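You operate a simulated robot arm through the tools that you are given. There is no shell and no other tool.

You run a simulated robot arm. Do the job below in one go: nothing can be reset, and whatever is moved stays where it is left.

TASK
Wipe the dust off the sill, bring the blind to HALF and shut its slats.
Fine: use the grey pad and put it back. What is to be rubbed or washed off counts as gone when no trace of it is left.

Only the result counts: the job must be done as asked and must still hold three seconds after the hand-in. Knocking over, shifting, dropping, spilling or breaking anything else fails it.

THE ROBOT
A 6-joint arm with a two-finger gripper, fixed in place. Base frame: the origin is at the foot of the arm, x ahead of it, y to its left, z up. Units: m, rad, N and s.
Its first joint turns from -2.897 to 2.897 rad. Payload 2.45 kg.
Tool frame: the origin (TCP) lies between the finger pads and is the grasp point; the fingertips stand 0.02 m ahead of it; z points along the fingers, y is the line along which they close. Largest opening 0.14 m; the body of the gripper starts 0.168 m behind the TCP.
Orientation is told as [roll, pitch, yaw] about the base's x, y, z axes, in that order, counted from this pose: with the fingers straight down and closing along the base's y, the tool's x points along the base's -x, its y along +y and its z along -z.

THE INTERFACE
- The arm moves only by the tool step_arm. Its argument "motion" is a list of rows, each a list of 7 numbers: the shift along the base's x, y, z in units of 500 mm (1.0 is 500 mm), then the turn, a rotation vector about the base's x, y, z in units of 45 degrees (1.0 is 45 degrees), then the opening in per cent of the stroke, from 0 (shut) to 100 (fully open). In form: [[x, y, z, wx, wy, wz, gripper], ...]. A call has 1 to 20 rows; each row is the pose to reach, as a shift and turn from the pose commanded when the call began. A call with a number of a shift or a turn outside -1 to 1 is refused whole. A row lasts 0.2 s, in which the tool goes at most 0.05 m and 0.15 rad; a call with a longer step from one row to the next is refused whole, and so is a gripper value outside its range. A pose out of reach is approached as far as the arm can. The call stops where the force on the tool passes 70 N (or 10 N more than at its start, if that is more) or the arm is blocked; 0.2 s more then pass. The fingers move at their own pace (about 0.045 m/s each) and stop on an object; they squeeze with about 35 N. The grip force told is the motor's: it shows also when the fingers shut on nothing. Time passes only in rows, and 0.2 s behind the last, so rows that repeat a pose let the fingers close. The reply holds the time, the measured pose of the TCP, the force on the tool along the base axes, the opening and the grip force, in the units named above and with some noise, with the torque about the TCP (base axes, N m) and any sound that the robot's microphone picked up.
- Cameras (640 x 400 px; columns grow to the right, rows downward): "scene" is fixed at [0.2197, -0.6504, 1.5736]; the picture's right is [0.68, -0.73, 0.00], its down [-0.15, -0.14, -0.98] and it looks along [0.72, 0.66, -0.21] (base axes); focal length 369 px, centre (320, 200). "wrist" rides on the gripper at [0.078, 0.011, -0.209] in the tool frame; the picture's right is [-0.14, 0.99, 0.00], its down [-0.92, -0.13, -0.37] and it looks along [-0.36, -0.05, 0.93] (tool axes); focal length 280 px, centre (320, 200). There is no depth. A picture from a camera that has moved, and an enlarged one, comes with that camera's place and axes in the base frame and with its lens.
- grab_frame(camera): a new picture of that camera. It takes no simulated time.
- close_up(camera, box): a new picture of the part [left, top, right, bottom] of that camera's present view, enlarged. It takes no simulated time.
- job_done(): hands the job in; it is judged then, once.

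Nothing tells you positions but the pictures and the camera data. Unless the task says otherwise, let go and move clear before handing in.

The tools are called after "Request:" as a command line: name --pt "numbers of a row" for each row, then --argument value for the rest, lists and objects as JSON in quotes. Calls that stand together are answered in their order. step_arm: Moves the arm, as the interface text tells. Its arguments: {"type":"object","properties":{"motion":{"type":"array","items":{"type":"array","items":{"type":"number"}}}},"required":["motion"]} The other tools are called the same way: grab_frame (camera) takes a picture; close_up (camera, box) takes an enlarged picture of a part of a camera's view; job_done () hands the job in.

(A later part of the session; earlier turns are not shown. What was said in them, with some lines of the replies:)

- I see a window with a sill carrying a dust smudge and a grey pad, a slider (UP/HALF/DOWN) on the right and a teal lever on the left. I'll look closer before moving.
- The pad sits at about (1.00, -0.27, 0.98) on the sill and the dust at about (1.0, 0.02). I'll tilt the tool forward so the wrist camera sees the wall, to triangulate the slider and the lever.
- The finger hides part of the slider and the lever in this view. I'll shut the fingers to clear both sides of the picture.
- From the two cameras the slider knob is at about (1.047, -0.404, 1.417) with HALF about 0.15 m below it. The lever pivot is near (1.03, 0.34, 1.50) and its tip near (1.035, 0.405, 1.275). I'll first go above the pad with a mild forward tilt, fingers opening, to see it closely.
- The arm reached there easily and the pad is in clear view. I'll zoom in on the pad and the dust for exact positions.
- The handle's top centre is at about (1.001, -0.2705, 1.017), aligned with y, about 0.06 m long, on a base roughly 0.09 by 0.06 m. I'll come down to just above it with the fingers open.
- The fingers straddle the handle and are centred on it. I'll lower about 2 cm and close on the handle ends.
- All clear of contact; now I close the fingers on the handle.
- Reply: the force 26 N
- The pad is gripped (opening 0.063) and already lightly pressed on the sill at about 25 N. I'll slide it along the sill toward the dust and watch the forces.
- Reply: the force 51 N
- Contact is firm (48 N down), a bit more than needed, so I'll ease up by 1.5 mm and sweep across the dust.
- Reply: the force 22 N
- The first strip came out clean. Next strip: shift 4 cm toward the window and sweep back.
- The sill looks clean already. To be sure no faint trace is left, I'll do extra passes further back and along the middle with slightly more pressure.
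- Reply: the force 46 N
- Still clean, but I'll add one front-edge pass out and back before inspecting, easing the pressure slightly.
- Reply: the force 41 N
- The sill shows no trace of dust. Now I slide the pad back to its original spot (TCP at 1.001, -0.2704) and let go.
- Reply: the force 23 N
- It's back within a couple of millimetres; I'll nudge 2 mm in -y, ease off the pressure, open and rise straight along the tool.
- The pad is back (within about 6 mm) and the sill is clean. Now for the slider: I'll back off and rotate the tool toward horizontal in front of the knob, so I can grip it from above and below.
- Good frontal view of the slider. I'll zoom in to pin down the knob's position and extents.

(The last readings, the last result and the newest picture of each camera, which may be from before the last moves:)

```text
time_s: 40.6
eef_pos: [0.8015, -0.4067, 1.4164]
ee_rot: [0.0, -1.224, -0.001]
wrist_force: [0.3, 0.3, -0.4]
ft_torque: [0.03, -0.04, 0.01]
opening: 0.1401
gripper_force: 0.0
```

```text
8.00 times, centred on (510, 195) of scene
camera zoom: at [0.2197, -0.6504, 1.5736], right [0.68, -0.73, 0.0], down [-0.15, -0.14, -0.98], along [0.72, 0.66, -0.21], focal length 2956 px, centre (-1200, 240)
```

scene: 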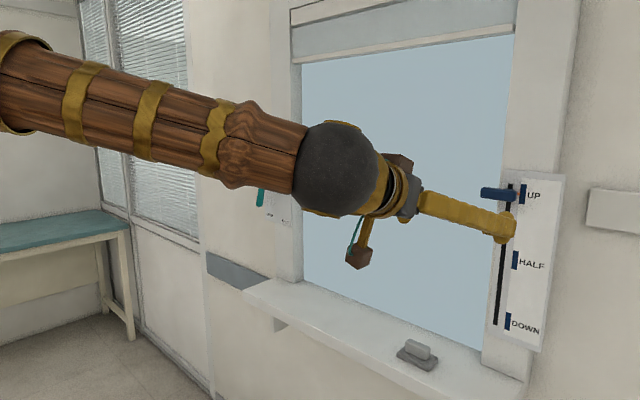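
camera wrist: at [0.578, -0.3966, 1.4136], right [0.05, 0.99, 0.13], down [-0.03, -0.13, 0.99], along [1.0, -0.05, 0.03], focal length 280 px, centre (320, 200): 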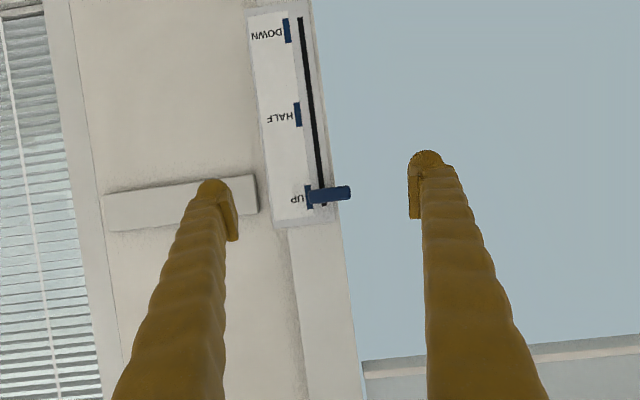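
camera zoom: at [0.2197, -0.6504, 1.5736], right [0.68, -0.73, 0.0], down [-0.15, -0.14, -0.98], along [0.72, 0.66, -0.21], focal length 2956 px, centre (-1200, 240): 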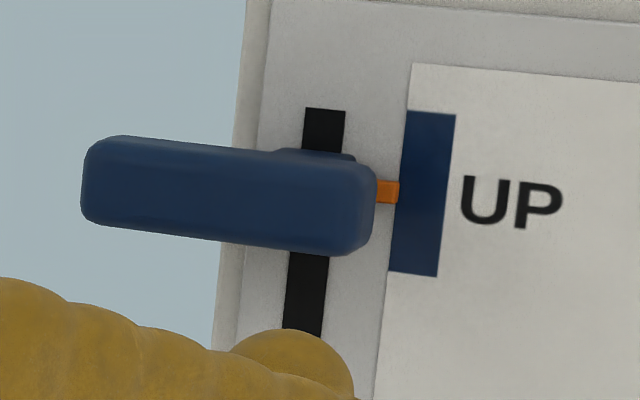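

Refined: knob centre (y, z) ≈ (-0.403, 1.4165), about 0.068 x 0.022 m, plate at x ≈ 1.083, and UP→HALF is 0.149 m. I'll finish pitching to horizontal and then roll the tool 90° so the fingers close vertically.

Request:
step_arm --pt "0 0 0 0 -0.15 0 60" --pt "0 0 0 0 -0.3 0 60" --pt "0 0 0 0 -0.444 0 60" --pt "0 0 0 0 -0.444 0 60"

Request:
step_arm --pt "0 0 0 0.15 0 0 50" --pt "0 0 0 0.3 0 0 50" --pt "0 0 0 0.45 0 0 50" --pt "0 0 0 0.6 0 0 50" --pt "0 0 0 0.75 0 0 50" --pt "0 0 0 0.9 0 0 50" --pt "0 0 0 1 0 0 50" --pt "0 0 0 1 0 0 50"

Request:
step_arm --pt "0 0 0 0.15 0 0 50" --pt "0 0 0 0.3 0 0 50" --pt "0 0 0 0.45 0 0 50" --pt "0 0 0 0.6 0 0 50" --pt "0 0 0 0.75 0 0 50" --pt "0 0 0 0.9 0 0 50" --pt "0 0 0 1 0 0 50" --pt "0 0 0 1 0 0 50"

Request:
grab_frame --camera "wrist"

Request:
grab_frame --camera "scene"

```text
time_s: 41.6
eef_pos: [0.8017, -0.4052, 1.4169]
ee_rot: [-3.083, -1.569, 3.082]
wrist_force: [0.9, -0.4, -0.4]
ft_torque: [0.02, 0.03, -0.01]
opening: 0.0843
gripper_force: 0.1
```

```text
time_s: 43.4
eef_pos: [0.8005, -0.4059, 1.417]
ee_rot: [1.571, -0.784, -1.57]
wrist_force: [-0.3, -0.5, 0.2]
ft_torque: [-0.01, 0.0, -0.04]
opening: 0.07
gripper_force: 0.0
```

```text
time_s: 45.2
eef_pos: [0.7992, -0.4056, 1.4163]
ee_rot: [1.572, 0.002, -1.57]
wrist_force: [0.0, 0.0, -0.1]
ft_torque: [0.02, -0.01, -0.02]
opening: 0.0697
gripper_force: 0.2
```

```text
taken
camera wrist: at [0.5906, -0.3279, 1.4267], right [0.0, -0.14, 0.99], down [-0.37, -0.92, -0.13], along [0.93, -0.37, -0.05], focal length 280 px, centre (320, 200)
```

wrist: 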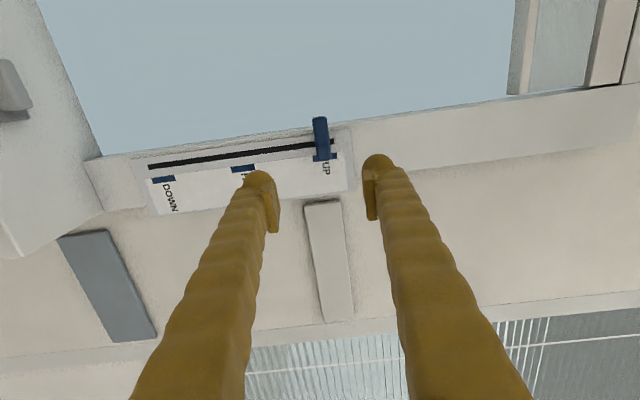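

```text
taken
```

scene: 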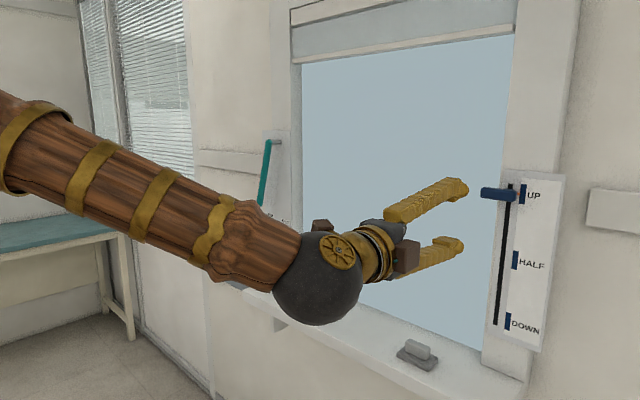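

The tool is horizontal with fingers above and below the knob's height. I'll advance along x so the fingers straddle the knob (TCP to x ≈ 1.044).

Request:
step_arm --pt "0.08 0 0 0 0 0 50" --pt "0.16 0 0 0 0 0 50" --pt "0.24 0 0 0 0 0 50" --pt "0.32 0 0 0 0 0 50" --pt "0.38 0 0 0 0 0 50" --pt "0.43 0 0 0 0 0 50" --pt "0.46 0 0 0 0 0 50" --pt "0.48 0 0 0 0 0 50" --pt "0.488 0 0 0 0 0 50" --pt "0.488 0 0 0 0 0 50"

Request:
grab_frame --camera "wrist"

Request:
close_up --camera "scene" --box '[420, 140, 560, 280]'

```text
time_s: 47.4
eef_pos: [1.0437, -0.4041, 1.4176]
ee_rot: [1.57, 0.001, -1.571]
wrist_force: [-0.1, 0.4, 0.2]
ft_torque: [0.04, 0.03, 0.01]
opening: 0.07
gripper_force: 0.0
```

```text
taken
camera wrist: at [0.8348, -0.3275, 1.4274], right [0.0, -0.14, 0.99], down [-0.37, -0.92, -0.13], along [0.93, -0.37, -0.05], focal length 280 px, centre (320, 200)
```

wrist: 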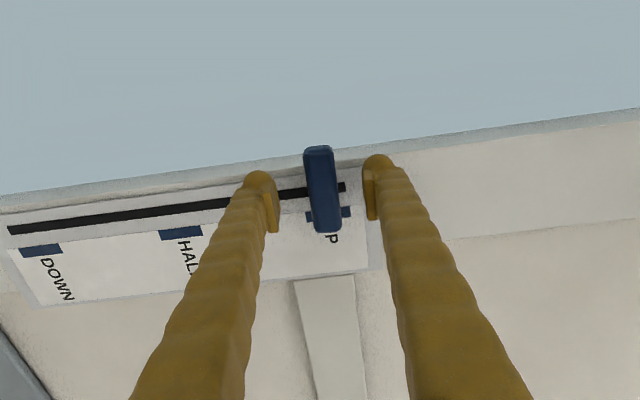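

```text
2.86 times, centred on (490, 210) of scene
camera zoom: at [0.2197, -0.6504, 1.5736], right [0.68, -0.73, 0.0], down [-0.15, -0.14, -0.98], along [0.72, 0.66, -0.21], focal length 1056 px, centre (-166, 171)
```

zoom: 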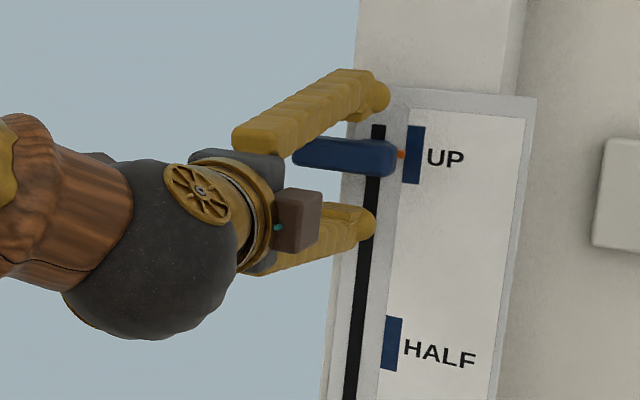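

The knob is centred between the fingers. Closing now.

Request:
step_arm --pt "0 0 0 0 0 0 0" --pt "0 0 0 0 0 0 0" --pt "0 0 0 0 0 0 0" --pt "0 0 0 0 0 0 0" --pt "0 0 0 0 0 0 0"

Request:
close_up --camera "scene" --box '[420, 140, 560, 280]'

Request:
grab_frame --camera "wrist"

```text
time_s: 48.6
eef_pos: [1.0433, -0.4045, 1.4175]
ee_rot: [1.572, -0.001, -1.571]
wrist_force: [-6.8, 3.4, -1.7]
ft_torque: [0.0, 0.02, 0.0]
opening: 0.0235
gripper_force: 45.1
```

```text
2.86 times, centred on (490, 210) of scene
camera zoom: at [0.2197, -0.6504, 1.5736], right [0.68, -0.73, 0.0], down [-0.15, -0.14, -0.98], along [0.72, 0.66, -0.21], focal length 1056 px, centre (-166, 171)
```

zoom: 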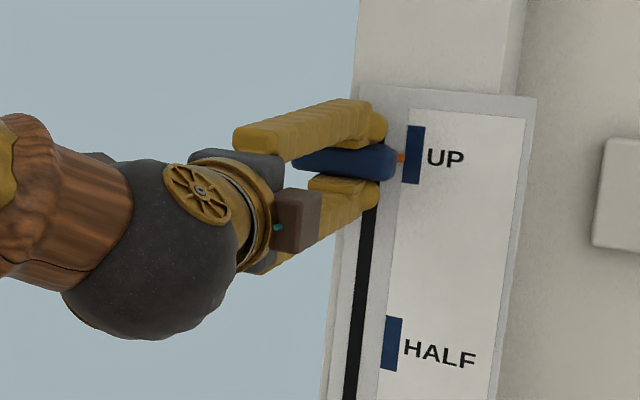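

```text
taken
camera wrist: at [0.8346, -0.3274, 1.4274], right [0.0, -0.14, 0.99], down [-0.37, -0.92, -0.13], along [0.93, -0.37, -0.05], focal length 280 px, centre (320, 200)
```

wrist: 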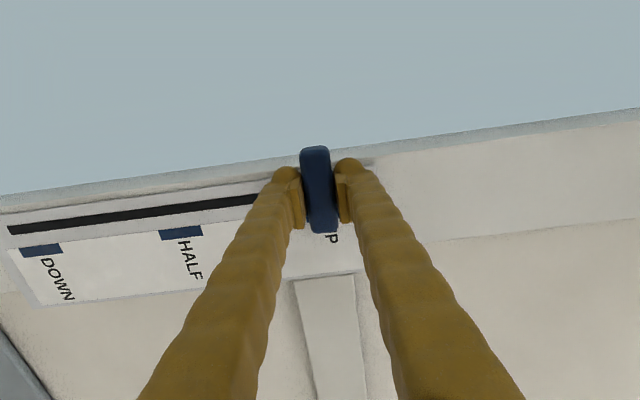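

Gripped (opening 0.0235). I'll draw the slider down half the distance first and check the force.

Request:
step_arm --pt "0 0 -0.01 0 0 0 0" --pt "0 0 -0.03 0 0 0 0" --pt "0 0 -0.05 0 0 0 0" --pt "0 0 -0.08 0 0 0 0" --pt "0 0 -0.11 0 0 0 0" --pt "0 0 -0.14 0 0 0 0" --pt "0 0 -0.16 0 0 0 0"

Request:
grab_frame --camera "scene"

```text
time_s: 50.2
eef_pos: [1.0442, -0.4053, 1.3347]
ee_rot: [1.573, 0.0, -1.571]
wrist_force: [-19.8, -7.2, -1.0]
ft_torque: [-0.01, 0.02, -0.16]
opening: 0.0231
gripper_force: 44.9
```

```text
taken
```

scene: 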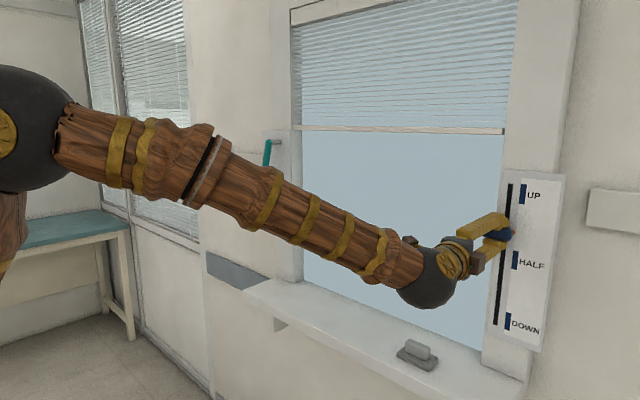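

The blind follows the slider. I'll continue the remaining ~0.069 m to HALF.

Request:
step_arm --pt "0 0 -0.03 0 0 0 0" --pt "0 0 -0.06 0 0 0 0" --pt "0 0 -0.09 0 0 0 0" --pt "0 0 -0.115 0 0 0 0" --pt "0 0 -0.13 0 0 0 0" --pt "0 0 -0.138 0 0 0 0" --pt "0 0 -0.138 0 0 0 0"

Request:
grab_frame --camera "scene"

Request:
close_up --camera "scene" --box '[470, 230, 550, 290]'

Request:
grab_frame --camera "wrist"

```text
time_s: 51.8
eef_pos: [1.0443, -0.4054, 1.2669]
ee_rot: [1.571, -0.001, -1.569]
wrist_force: [-10.2, -3.6, 0.9]
ft_torque: [0.04, -0.05, 0.14]
opening: 0.023
gripper_force: 45.3
```

```text
taken
```

scene: 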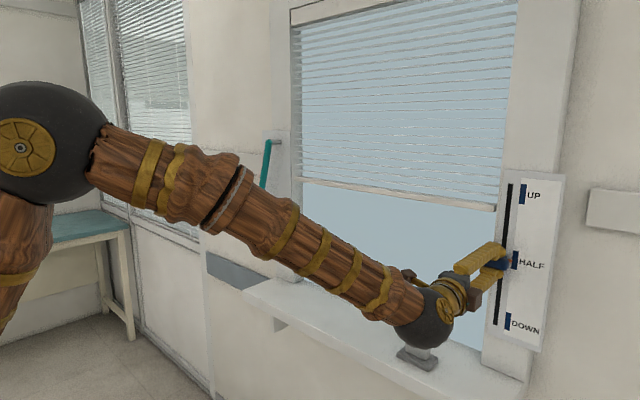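

```text
6.67 times, centred on (510, 260) of scene
camera zoom: at [0.2197, -0.6504, 1.5736], right [0.68, -0.73, 0.0], down [-0.15, -0.14, -0.98], along [0.72, 0.66, -0.21], focal length 2463 px, centre (-947, -200)
```

zoom: 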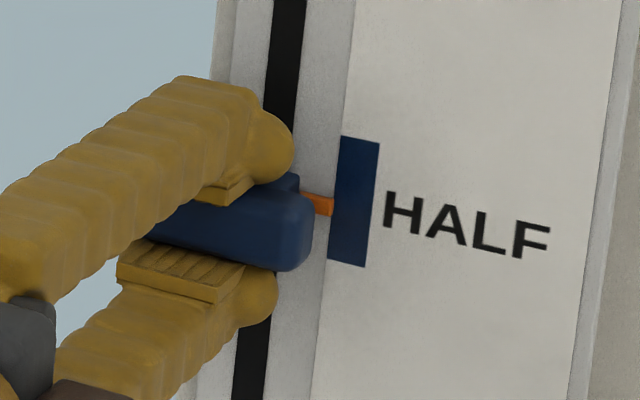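

```text
taken
camera wrist: at [0.8355, -0.3274, 1.2775], right [0.0, -0.14, 0.99], down [-0.37, -0.92, -0.13], along [0.93, -0.36, -0.05], focal length 280 px, centre (320, 200)
```

wrist: 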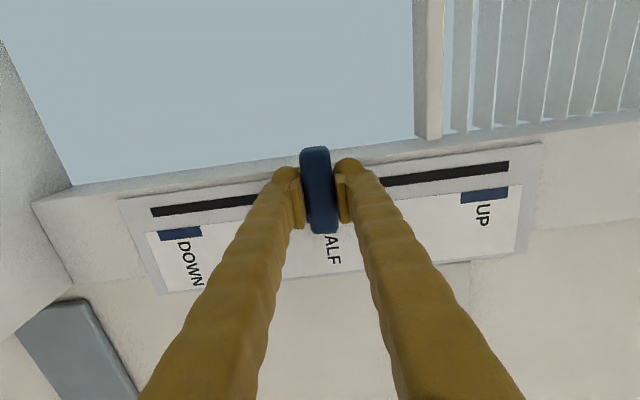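

The orange pointer sits on the HALF mark. I'll release, back straight out, and verify that the slider stays.

Request:
step_arm --pt "0 0 0 0 0 0 50" --pt "0 0 0 0 0 0 50" --pt "0 0 0 0 0 0 50" --pt "0 0 0 0 0 0 50" --pt "0 0 0 0 0 0 50" --pt "-0.04 0 0 0 0 0 50" --pt "-0.1 0 0 0 0 0 50" --pt "-0.17 0 0 0 0 0 50" --pt "-0.24 0 0 0 0 0 50" --pt "-0.32 0 0 0 0 0 50" --pt "-0.4 0 0 0 0 0 50" --pt "-0.48 0 0 0 0 0 50" --pt "-0.5 0 0 0 0 0 50"

Request:
close_up --camera "scene" --box '[470, 230, 550, 290]'

Request:
grab_frame --camera "scene"

Request:
grab_frame --camera "wrist"

```text
time_s: 54.6
eef_pos: [0.7941, -0.404, 1.267]
ee_rot: [1.571, 0.001, -1.572]
wrist_force: [-0.7, -0.2, 0.0]
ft_torque: [0.01, -0.02, 0.01]
opening: 0.0698
gripper_force: 0.0
```

```text
6.67 times, centred on (510, 260) of scene
camera zoom: at [0.2197, -0.6504, 1.5736], right [0.68, -0.73, 0.0], down [-0.15, -0.14, -0.98], along [0.72, 0.66, -0.21], focal length 2463 px, centre (-947, -200)
```

zoom: 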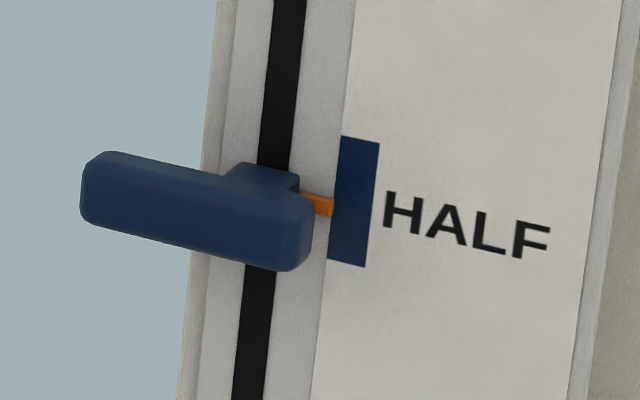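

```text
taken
```

scene: 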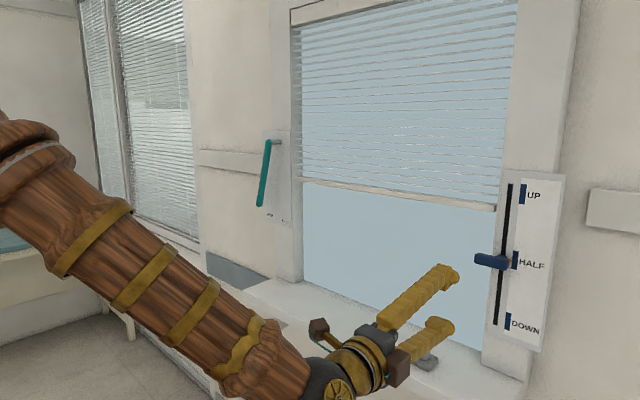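

```text
taken
camera wrist: at [0.5852, -0.3268, 1.2778], right [0.0, -0.14, 0.99], down [-0.37, -0.92, -0.13], along [0.93, -0.37, -0.05], focal length 280 px, centre (320, 200)
```

wrist: 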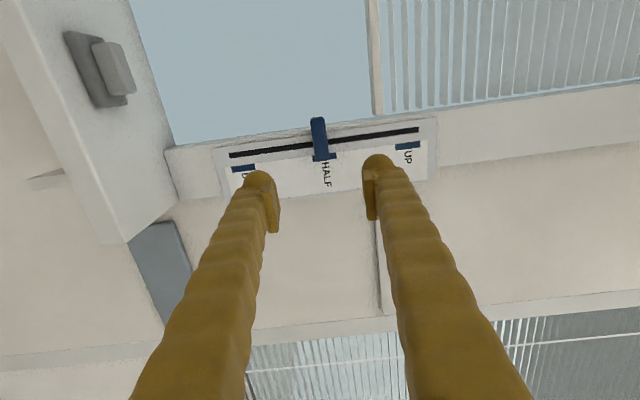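

The slider holds at HALF and the blind is half down. Next is the slat lever on the left: I'll swing over there in two moves, rolling the tool back so the fingers close sideways around the lever.

Request:
step_arm --pt "-0.02 0.07 0.006 -0.08 0 0 50" --pt "-0.02 0.14 0.012 -0.16 0 0 50" --pt "-0.02 0.22 0.018 -0.25 0 0 50" --pt "-0.02 0.3 0.024 -0.34 0 0 50" --pt "-0.02 0.38 0.03 -0.43 0 0 50" --pt "-0.02 0.46 0.036 -0.52 0 0 50" --pt "-0.02 0.54 0.042 -0.61 0 0 50" --pt "-0.02 0.62 0.048 -0.7 0 0 50" --pt "-0.02 0.7 0.054 -0.8 0 0 50" --pt "-0.02 0.76 0.06 -0.9 0 0 50" --pt "-0.02 0.794 0.063 -1 0 0 50"

Request:
step_arm --pt "0 0.07 0.006 -0.08 0 0 50" --pt "0 0.14 0.012 -0.16 0 0 50" --pt "0 0.22 0.018 -0.25 0 0 50" --pt "0 0.3 0.024 -0.34 0 0 50" --pt "0 0.38 0.03 -0.43 0 0 50" --pt "0 0.46 0.036 -0.52 0 0 50" --pt "0 0.54 0.042 -0.61 0 0 50" --pt "0 0.62 0.048 -0.7 0 0 50" --pt "0 0.7 0.054 -0.8 0 0 50" --pt "0 0.76 0.06 -0.9 0 0 50" --pt "0 0.794 0.063 -1 0 0 50" --pt "0 0.794 0.063 -1 0 0 50"

Request:
grab_frame --camera "wrist"

Request:
grab_frame --camera "scene"

```text
time_s: 57.0
eef_pos: [0.7788, -0.0474, 1.3039]
ee_rot: [1.557, -0.788, -1.515]
wrist_force: [-0.9, -0.3, -0.5]
ft_torque: [-0.04, 0.03, 0.0]
opening: 0.0699
gripper_force: 0.1
out of reach, approached as far as the arm can: row 9, 10, 11
```

```text
time_s: 59.6
eef_pos: [0.813, 0.1295, 1.3662]
ee_rot: [-0.51, -1.535, 0.762]
wrist_force: [0.3, 0.0, 0.2]
ft_torque: [0.0, 0.02, 0.0]
opening: 0.0702
gripper_force: 0.1
out of reach, approached as far as the arm can: row 1, 2, 3, 4, 5, 6, 7, 8, 9, 10, 11, 12
```

```text
taken
camera wrist: at [0.6064, 0.0848, 1.2933], right [-0.24, 0.96, 0.12], down [-0.3, -0.19, 0.93], along [0.92, 0.19, 0.34], focal length 280 px, centre (320, 200)
```

wrist: 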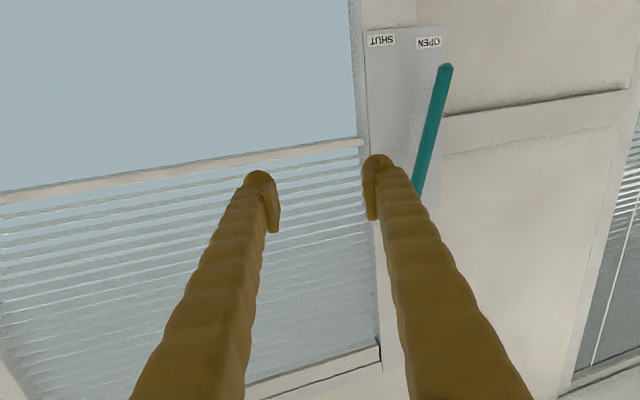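

```text
taken
```

scene: 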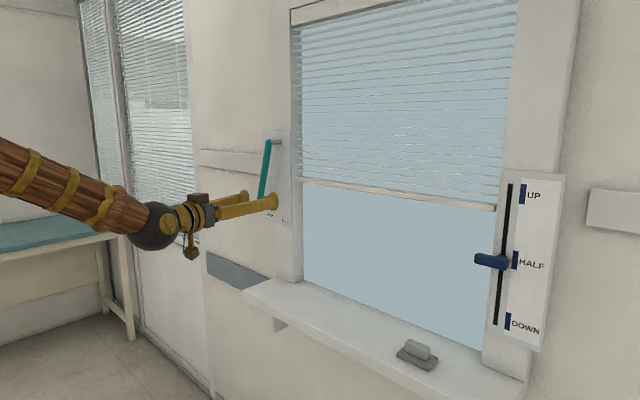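

The arm hit a wrist singularity/limit with the tool fully horizontal while crossing over. I'll tilt the tool back down (45° pitch), which is an easier posture, and see where it settles.

Request:
step_arm --pt "-0.02 0 0.01 0 0.1 0 50" --pt "-0.04 0 0.02 0 0.2 0 50" --pt "-0.06 0 0.03 0 0.3 0 50" --pt "-0.08 0 0.04 0 0.4 0 50" --pt "-0.1 0 0.05 0 0.5 0 50" --pt "-0.12 0 0.06 0 0.6 0 50" --pt "-0.14 0 0.07 0 0.7 0 50" --pt "-0.16 0 0.08 0 0.8 0 50" --pt "-0.18 0 0.09 0 0.9 0 50" --pt "-0.2 0 0.1 0 1 0 50" --pt "-0.2 0 0.1 0 1 0 50" --pt "-0.2 0 0.1 0 1 0 50"

Request:
grab_frame --camera "scene"

Request:
grab_frame --camera "wrist"

```text
time_s: 62.2
eef_pos: [0.7149, 0.1298, 1.405]
ee_rot: [0.228, -0.757, 0.033]
wrist_force: [0.0, -0.2, 0.3]
ft_torque: [-0.03, -0.03, -0.04]
opening: 0.07
gripper_force: 0.0
out of reach, approached as far as the arm can: row 5, 6
```

```text
taken
```

scene: 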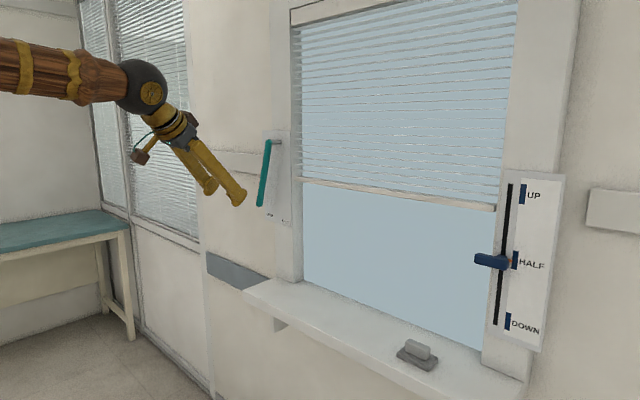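

```text
taken
camera wrist: at [0.5175, 0.0857, 1.5008], right [-0.09, 0.96, 0.26], down [0.45, -0.19, 0.87], along [0.89, 0.19, -0.42], focal length 280 px, centre (320, 200)
```

wrist: 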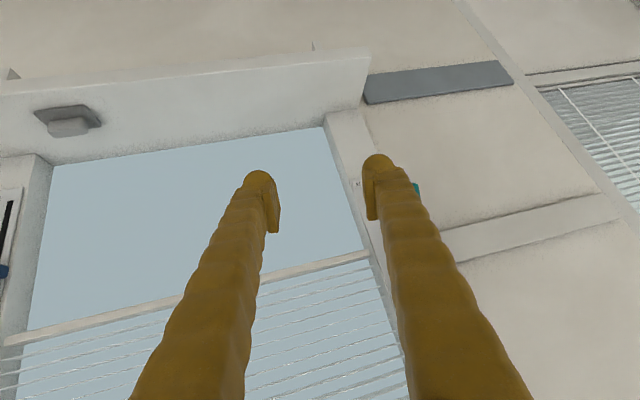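

The arm is settled at a normal posture pointing at the lever. I'll translate to a point in front of the lever (0.92, 0.385, 1.36), keeping this orientation, and look again.

Request:
step_arm --pt "0.04 0.05 -0.01 0 0 0 50" --pt "0.08 0.1 -0.02 0 0 0 50" --pt "0.12 0.15 -0.03 0 0 0 50" --pt "0.16 0.2 -0.04 0 0 0 50" --pt "0.2 0.25 -0.05 0 0 0 50" --pt "0.24 0.3 -0.06 0 0 0 50" --pt "0.28 0.35 -0.07 0 0 0 50" --pt "0.32 0.4 -0.08 0 0 0 50" --pt "0.36 0.45 -0.085 0 0 0 50" --pt "0.4 0.5 -0.09 0 0 0 50" --pt "0.41 0.51 -0.09 0 0 0 50" --pt "0.41 0.51 -0.09 0 0 0 50"

Request:
grab_frame --camera "wrist"

Request:
grab_frame --camera "scene"

Request:
close_up --camera "scene" --box '[220, 120, 320, 240]'

```text
time_s: 64.8
eef_pos: [0.9199, 0.3862, 1.3602]
ee_rot: [0.228, -0.756, 0.034]
wrist_force: [-1.0, 0.6, -0.6]
ft_torque: [-0.03, -0.03, 0.0]
opening: 0.0701
gripper_force: 0.0
```

```text
taken
camera wrist: at [0.7225, 0.3409, 1.4562], right [-0.09, 0.96, 0.26], down [0.45, -0.19, 0.87], along [0.89, 0.19, -0.41], focal length 280 px, centre (320, 200)
```

wrist: 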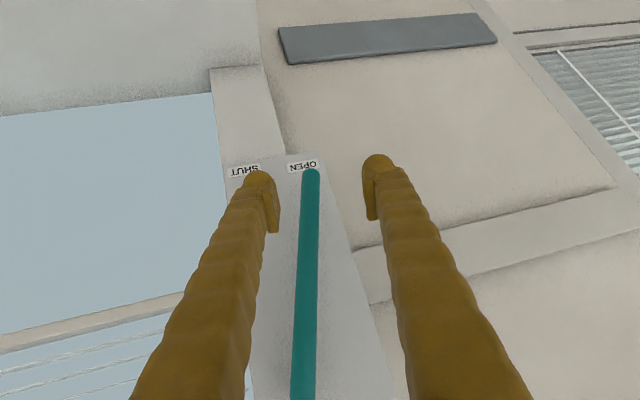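

```text
taken
```

scene: 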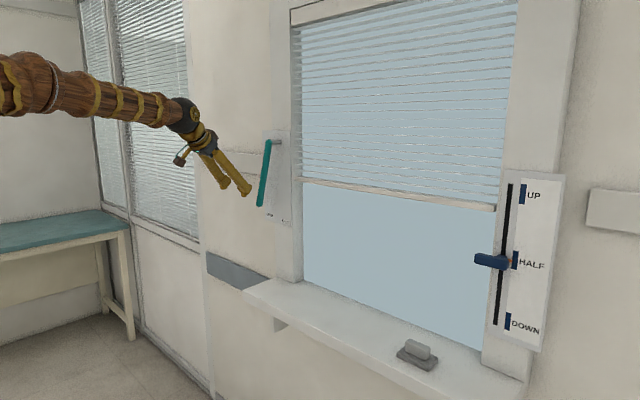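

```text
3.33 times, centred on (270, 180) of scene
camera zoom: at [0.2197, -0.6504, 1.5736], right [0.68, -0.73, 0.0], down [-0.15, -0.14, -0.98], along [0.72, 0.66, -0.21], focal length 1231 px, centre (487, 267)
```

zoom: 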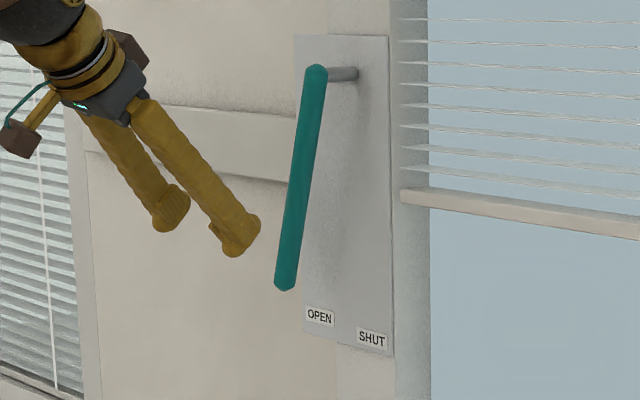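

The lever lies neatly between the fingers. I'll advance in x so they straddle it around z ≈ 1.34, narrowing the opening a little.

Request:
step_arm --pt "0.04 0 -0.01 0 0 0 45" --pt "0.08 0 -0.02 0 0 0 40" --pt "0.12 0 -0.03 0 0 0 40" --pt "0.16 0 -0.04 0 0 0 40" --pt "0.19 0 -0.04 0 0 0 40" --pt "0.21 0 -0.04 0 0 0 40" --pt "0.22 0 -0.04 0 0 0 40" --pt "0.22 0 -0.04 0 0 0 40"

Request:
grab_frame --camera "wrist"

Request:
close_up --camera "scene" --box '[220, 120, 320, 240]'

```text
time_s: 66.6
eef_pos: [1.0287, 0.3855, 1.3405]
ee_rot: [0.229, -0.757, 0.034]
wrist_force: [0.4, -0.8, 0.0]
ft_torque: [0.04, -0.01, -0.01]
opening: 0.0559
gripper_force: 0.0
```

```text
taken
camera wrist: at [0.8317, 0.3403, 1.4361], right [-0.09, 0.96, 0.26], down [0.45, -0.19, 0.87], along [0.89, 0.19, -0.41], focal length 280 px, centre (320, 200)
```

wrist: 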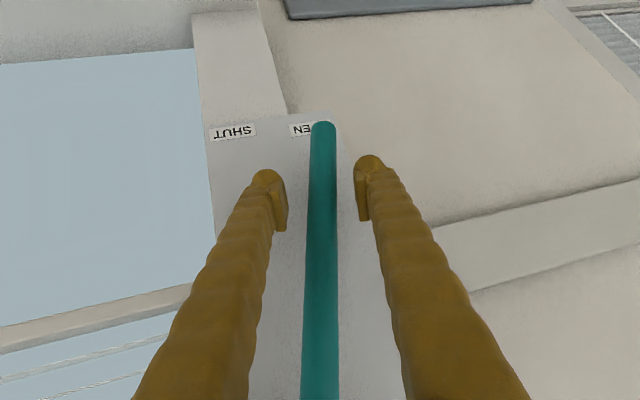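

```text
3.33 times, centred on (270, 180) of scene
camera zoom: at [0.2197, -0.6504, 1.5736], right [0.68, -0.73, 0.0], down [-0.15, -0.14, -0.98], along [0.72, 0.66, -0.21], focal length 1231 px, centre (487, 267)
```

zoom: 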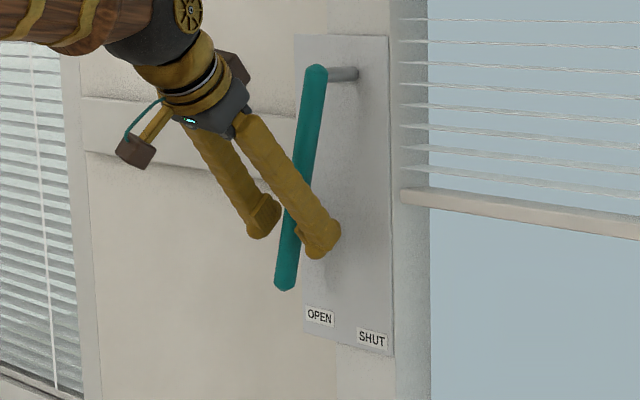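

Straddling confirmed. Now I push the lever toward SHUT (-y) slowly with the left finger.

Request:
step_arm --pt "0 -0.016 0 0 0 0 40" --pt "0 -0.032 0 0 0 0 40" --pt "0 -0.048 0 0 0 0 40" --pt "0 -0.064 0 0 0 0 40" --pt "0 -0.08 0 0 0 0 40" --pt "0 -0.096 0 0 0 0 40" --pt "0 -0.096 0 0 0 0 40"

Request:
grab_frame --camera "wrist"

Request:
grab_frame --camera "scene"

```text
time_s: 68.2
eef_pos: [1.0291, 0.3348, 1.3414]
ee_rot: [0.228, -0.758, 0.034]
wrist_force: [-0.6, 0.6, 0.4]
ft_torque: [0.0, 0.01, -0.01]
opening: 0.056
gripper_force: 0.0
```

```text
taken
camera wrist: at [0.832, 0.292, 1.4359], right [-0.09, 0.96, 0.26], down [0.45, -0.19, 0.87], along [0.89, 0.19, -0.41], focal length 280 px, centre (320, 200)
```

wrist: 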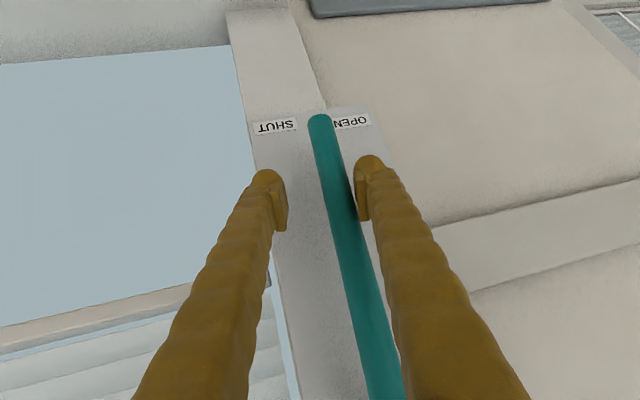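

```text
taken
```

scene: 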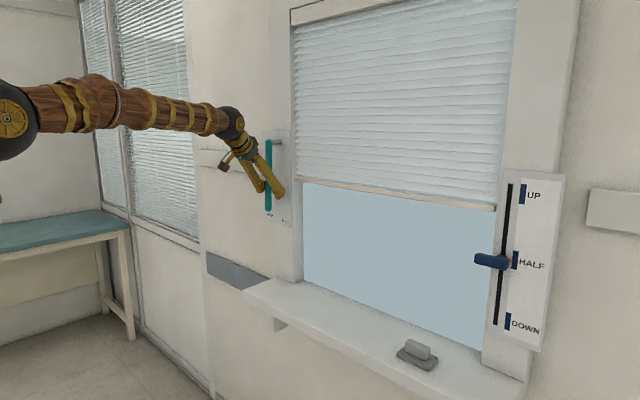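

The slats are closing and the lever moves freely; it's currently about halfway between the labels. I'll push on in small steps toward SHUT.

Request:
step_arm --pt "0 -0.01 0 0 0 0 40" --pt "0 -0.02 0 0 0 0 40" --pt "0 -0.03 0 0 0 0 40" --pt "0 -0.04 0 0 0 0 40" --pt "0 -0.046 0 0 0 0 40" --pt "0 -0.046 0 0 0 0 40"

Request:
grab_frame --camera "wrist"

Request:
close_up --camera "scene" --box '[220, 120, 320, 240]'

Request:
close_up --camera "scene" --box '[280, 0, 520, 220]'

```text
time_s: 69.6
eef_pos: [1.028, 0.3132, 1.3416]
ee_rot: [0.229, -0.757, 0.034]
wrist_force: [0.4, 3.2, -0.4]
ft_torque: [-0.04, -0.02, 0.03]
opening: 0.058
gripper_force: 1.2
```

```text
taken
camera wrist: at [0.8308, 0.2691, 1.4375], right [-0.09, 0.96, 0.26], down [0.45, -0.19, 0.87], along [0.89, 0.19, -0.41], focal length 280 px, centre (320, 200)
```

wrist: 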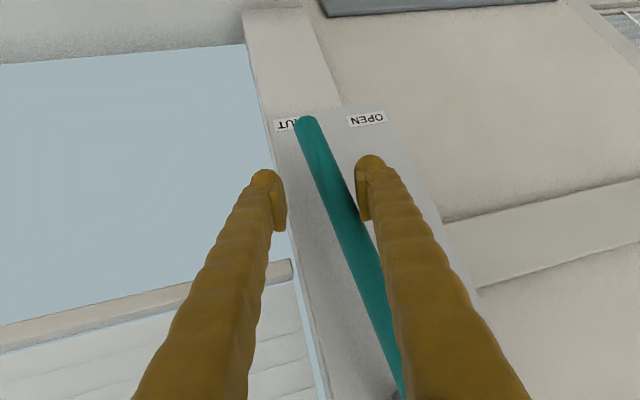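

```text
3.33 times, centred on (270, 180) of scene
camera zoom: at [0.2197, -0.6504, 1.5736], right [0.68, -0.73, 0.0], down [-0.15, -0.14, -0.98], along [0.72, 0.66, -0.21], focal length 1231 px, centre (487, 267)
```

zoom: 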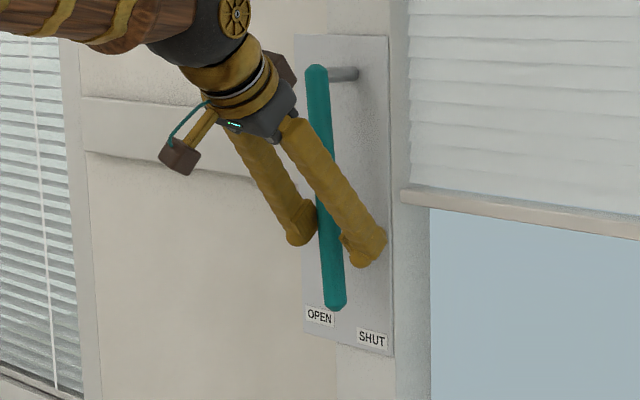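

```text
1.82 times, centred on (400, 110) of scene
camera zoom: at [0.2197, -0.6504, 1.5736], right [0.68, -0.73, 0.0], down [-0.15, -0.14, -0.98], along [0.72, 0.66, -0.21], focal length 672 px, centre (174, 364)
```

zoom: 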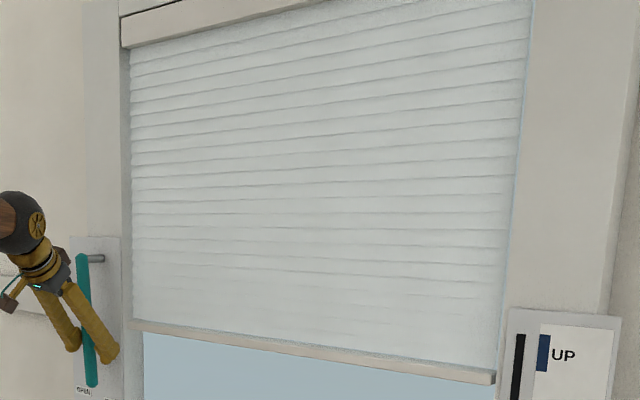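

The lever now points at SHUT (≈ -4.5°) and the slats look closed; a small reaction force is building. I'll nudge a few mm more to see whether it's at its end stop.

Request:
step_arm --pt "0 -0.004 0 0 0 0 40" --pt "0 -0.008 0 0 0 0 40" --pt "0 -0.008 0 0 0 0 40"

Request:
grab_frame --camera "wrist"

Request:
close_up --camera "scene" --box '[220, 120, 320, 240]'

Request:
close_up --camera "scene" --box '[280, 0, 520, 220]'

```text
time_s: 70.4
eef_pos: [1.0278, 0.3102, 1.342]
ee_rot: [0.23, -0.758, 0.034]
wrist_force: [-3.5, 11.4, -4.3]
ft_torque: [-0.35, -0.05, 0.07]
opening: 0.0624
gripper_force: 4.7
```

```text
taken
camera wrist: at [0.8312, 0.2664, 1.4373], right [-0.09, 0.96, 0.26], down [0.45, -0.19, 0.87], along [0.89, 0.19, -0.42], focal length 280 px, centre (320, 200)
```

wrist: 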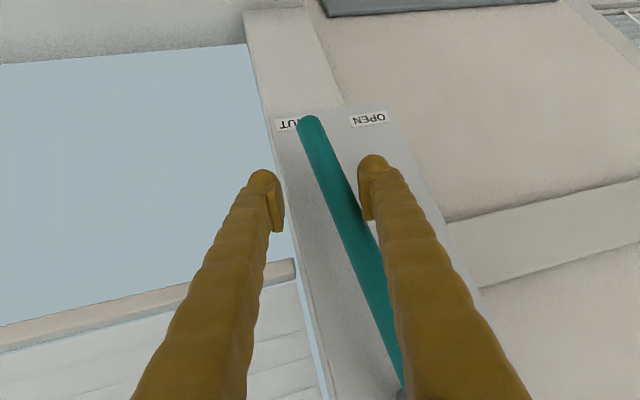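

```text
3.33 times, centred on (270, 180) of scene
camera zoom: at [0.2197, -0.6504, 1.5736], right [0.68, -0.73, 0.0], down [-0.15, -0.14, -0.98], along [0.72, 0.66, -0.21], focal length 1231 px, centre (487, 267)
```

zoom: 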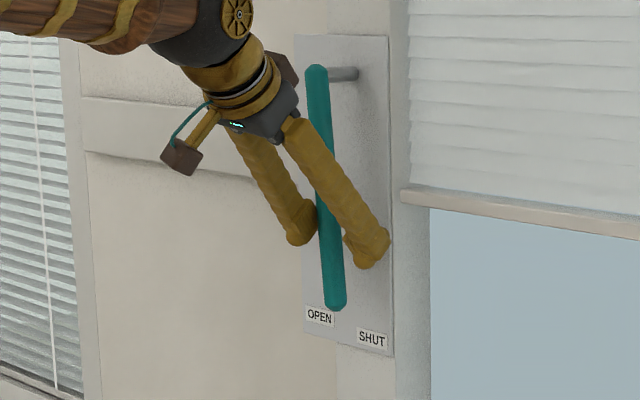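

```text
1.82 times, centred on (400, 110) of scene
camera zoom: at [0.2197, -0.6504, 1.5736], right [0.68, -0.73, 0.0], down [-0.15, -0.14, -0.98], along [0.72, 0.66, -0.21], focal length 672 px, centre (174, 364)
```

zoom: 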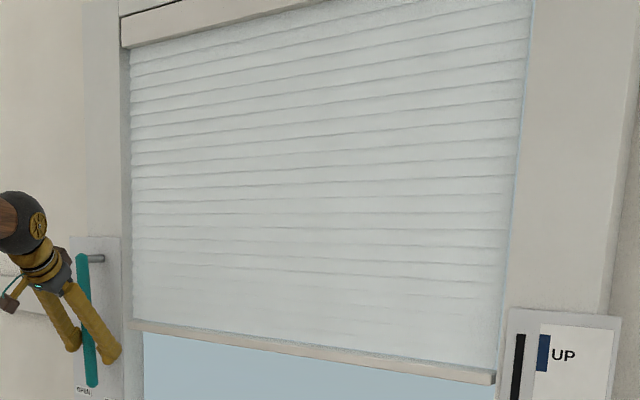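

Force rises with no more motion: it's at the SHUT stop and the slats are closed. I'll back the finger off the lever, open a little and retreat straight out.

Request:
step_arm --pt "0 0.01 0 0 0 0 60" --pt "0 0.02 0 0 0 0 60" --pt "0 0.03 0 0 0 0 60" --pt "0 0.034 0 0 0 0 60" --pt "0 0.034 0 0 0 0 60" --pt "-0.04 0.034 0 0 0 0 60" --pt "-0.1 0.034 0 0 0 0 60" --pt "-0.17 0.034 0 0 0 0 60" --pt "-0.24 0.034 0 0 0 0 60" --pt "-0.32 0.034 0 0 0 0 60" --pt "-0.4 0.034 0 0 0 0 60" --pt "-0.48 0.034 0 0 0 0 60" --pt "-0.5 0.034 0.02 0 0 0 60" --pt "-0.5 0.034 0.02 0 0 0 60"

Request:
grab_frame --camera "scene"

Request:
grab_frame --camera "wrist"

Request:
close_up --camera "scene" --box '[220, 120, 320, 240]'

Request:
close_up --camera "scene" --box '[280, 0, 520, 220]'

Request:
close_up --camera "scene" --box '[240, 240, 550, 400]'

Request:
close_up --camera "scene" --box '[470, 230, 550, 290]'

```text
time_s: 73.4
eef_pos: [0.7796, 0.3262, 1.3524]
ee_rot: [0.228, -0.756, 0.033]
wrist_force: [0.0, 0.0, -0.8]
ft_torque: [0.02, 0.0, 0.02]
opening: 0.084
gripper_force: 0.1
```

```text
taken
```

scene: 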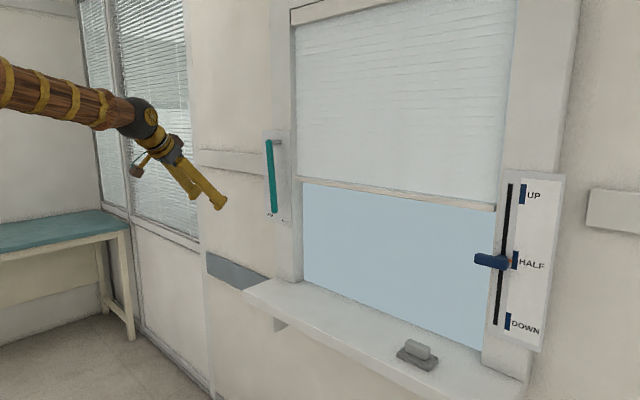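

```text
taken
camera wrist: at [0.5822, 0.2816, 1.4479], right [-0.09, 0.96, 0.26], down [0.45, -0.19, 0.87], along [0.89, 0.19, -0.41], focal length 280 px, centre (320, 200)
```

wrist: 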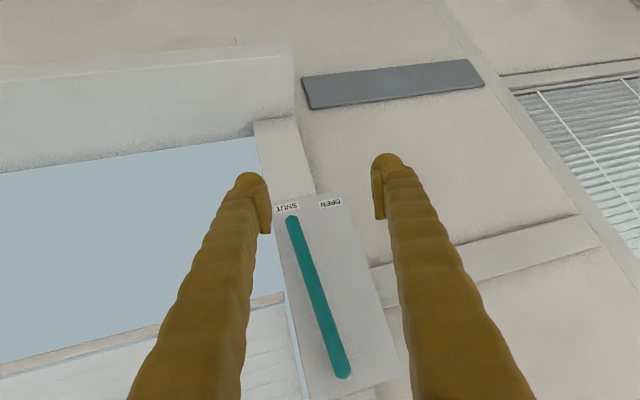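

```text
3.33 times, centred on (270, 180) of scene
camera zoom: at [0.2197, -0.6504, 1.5736], right [0.68, -0.73, 0.0], down [-0.15, -0.14, -0.98], along [0.72, 0.66, -0.21], focal length 1231 px, centre (487, 267)
```

zoom: 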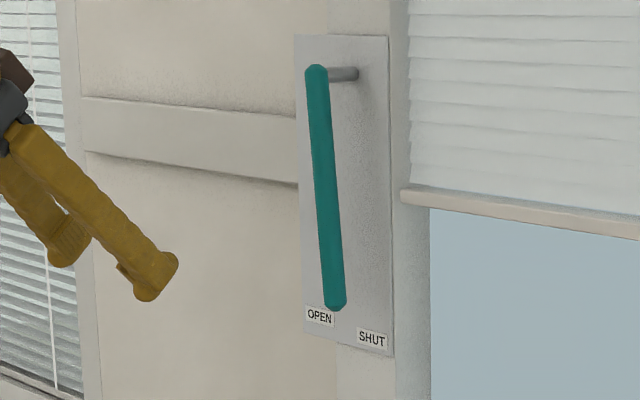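

```text
1.82 times, centred on (400, 110) of scene
camera zoom: at [0.2197, -0.6504, 1.5736], right [0.68, -0.73, 0.0], down [-0.15, -0.14, -0.98], along [0.72, 0.66, -0.21], focal length 672 px, centre (174, 364)
```

zoom: 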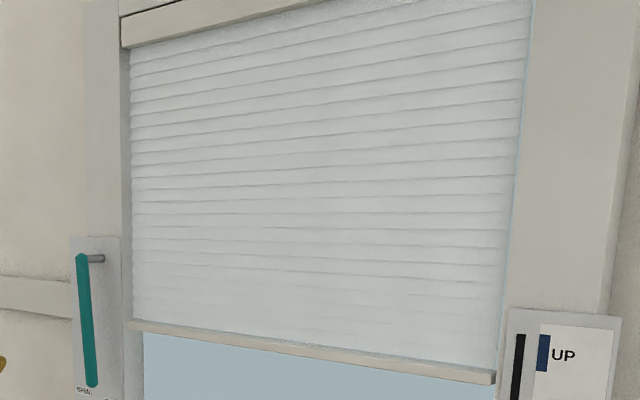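

```text
2.06 times, centred on (395, 320) of scene
camera zoom: at [0.2197, -0.6504, 1.5736], right [0.68, -0.73, 0.0], down [-0.15, -0.14, -0.98], along [0.72, 0.66, -0.21], focal length 763 px, centre (165, -48)
```

zoom: 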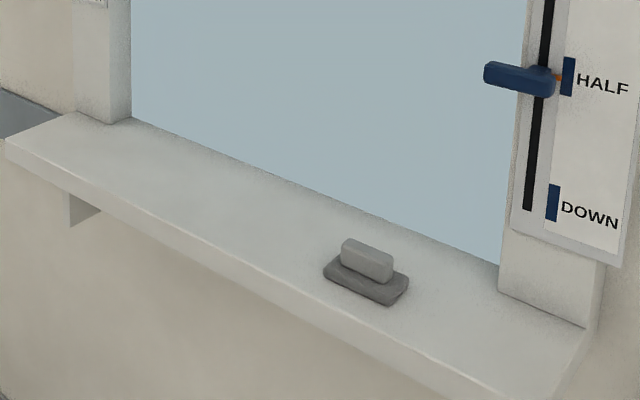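

```text
6.67 times, centred on (510, 260) of scene
camera zoom: at [0.2197, -0.6504, 1.5736], right [0.68, -0.73, 0.0], down [-0.15, -0.14, -0.98], along [0.72, 0.66, -0.21], focal length 2463 px, centre (-947, -200)
```

zoom: 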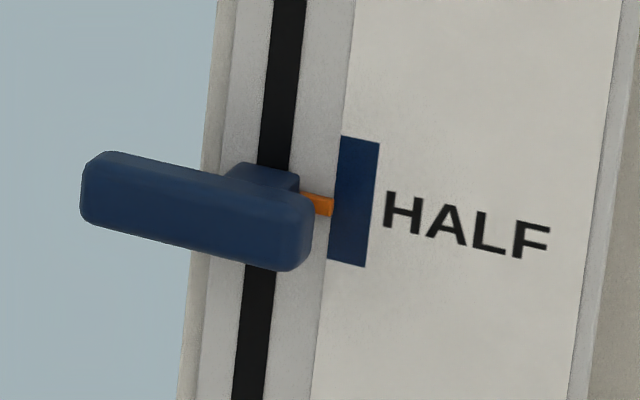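

Lever at SHUT, slats closed, slider at HALF. One more close look at the wiped area and let a second pass to check that nothing drifts.

Request:
step_arm --pt "0 0 0 0 0 0 60" --pt "-0.05 0 0.03 0 0 0 60" --pt "-0.1 0 0.06 0 0 0 60" --pt "-0.15 0 0.09 0 0 0 60" --pt "-0.2 0 0.12 0 0 0 60" --pt "-0.2 0 0.12 0 0 0 60" --pt "-0.2 0 0.12 0 0 0 60" --pt "-0.2 0 0.12 0 0 0 60" --pt "-0.2 0 0.12 0 0 0 60" --pt "-0.2 0 0.12 0 0 0 60"

Request:
close_up --camera "scene" --box '[290, 290, 390, 350]'

Request:
close_up --camera "wrist" --box '[0, 30, 320, 230]'

Request:
close_up --camera "scene" --box '[230, 120, 330, 240]'

Request:
close_up --camera "scene" --box '[380, 325, 460, 385]'

```text
time_s: 75.6
eef_pos: [0.681, 0.3298, 1.4132]
ee_rot: [0.228, -0.758, 0.033]
wrist_force: [-0.3, 0.4, 0.6]
ft_torque: [-0.04, -0.02, -0.01]
opening: 0.0839
gripper_force: 0.0
```

```text
6.40 times, centred on (340, 320) of scene
camera zoom: at [0.2197, -0.6504, 1.5736], right [0.68, -0.73, 0.0], down [-0.15, -0.14, -0.98], along [0.72, 0.66, -0.21], focal length 2364 px, centre (192, -568)
```

zoom: 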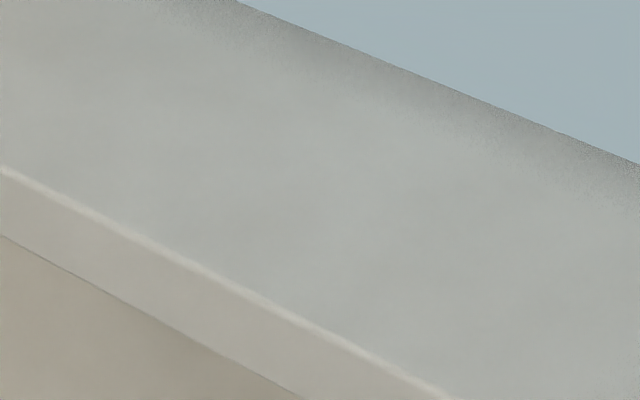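

```text
2.00 times, centred on (160, 130) of wrist
camera zoom: at [0.4835, 0.2847, 1.5077], right [-0.09, 0.96, 0.26], down [0.45, -0.19, 0.87], along [0.89, 0.19, -0.41], focal length 561 px, centre (640, 340)
```

zoom: 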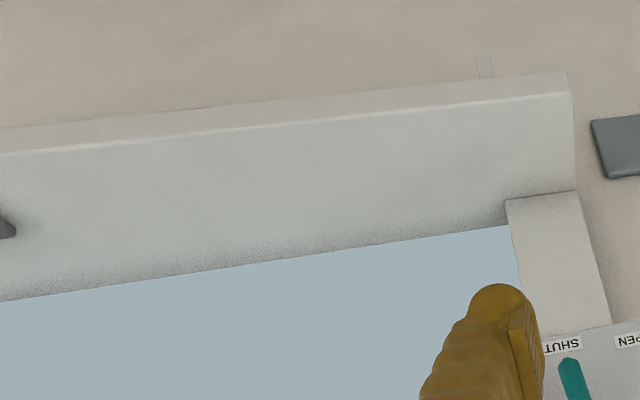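

```text
3.33 times, centred on (280, 180) of scene
camera zoom: at [0.2197, -0.6504, 1.5736], right [0.68, -0.73, 0.0], down [-0.15, -0.14, -0.98], along [0.72, 0.66, -0.21], focal length 1231 px, centre (453, 267)
```

zoom: 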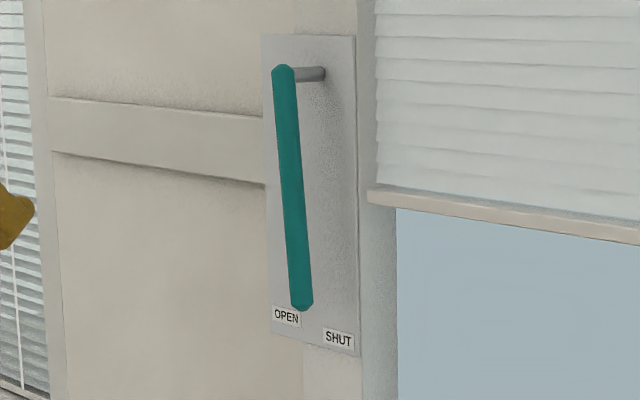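

```text
6.67 times, centred on (420, 355) of scene
camera zoom: at [0.2197, -0.6504, 1.5736], right [0.68, -0.73, 0.0], down [-0.15, -0.14, -0.98], along [0.72, 0.66, -0.21], focal length 2463 px, centre (-347, -833)
```

zoom: 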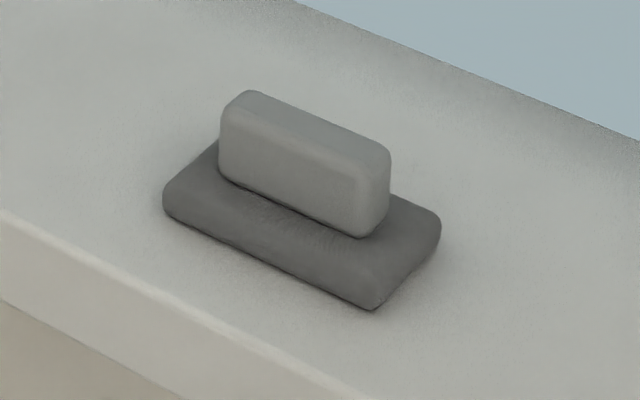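

The sill is spotless and the pad is back in its place, within about 6 mm. The slider still sits at HALF, and the lever rests at SHUT with the slats closed. The arm is clear of everything and nothing drifted over the last two seconds, so I'm handing in.

Request:
job_done

```text
The job is handed in.
```

The sill is wiped clean, the blind is at HALF and its slats are shut. I handed the job in with the gripper open and the arm clear of everything.

- **Sill:** I wiped the dust in several overlapping passes with the grey pad. Close-ups from both cameras show no trace left.
- **Pad:** It is back on the sill about 6 mm to the left of where it started. I judged that close enough and did not correct it.
- **Blind:** The slider's orange pointer sits on the HALF mark, within a couple of millimetres, and it stayed there after I let go.
- **Slats:** I pushed the lever to its stop at SHUT, and the slats look fully closed. It did not move when I backed off.

Partway through, the arm ran out of reach while crossing over to the lever, so I went in at a different angle. Nothing else was touched.
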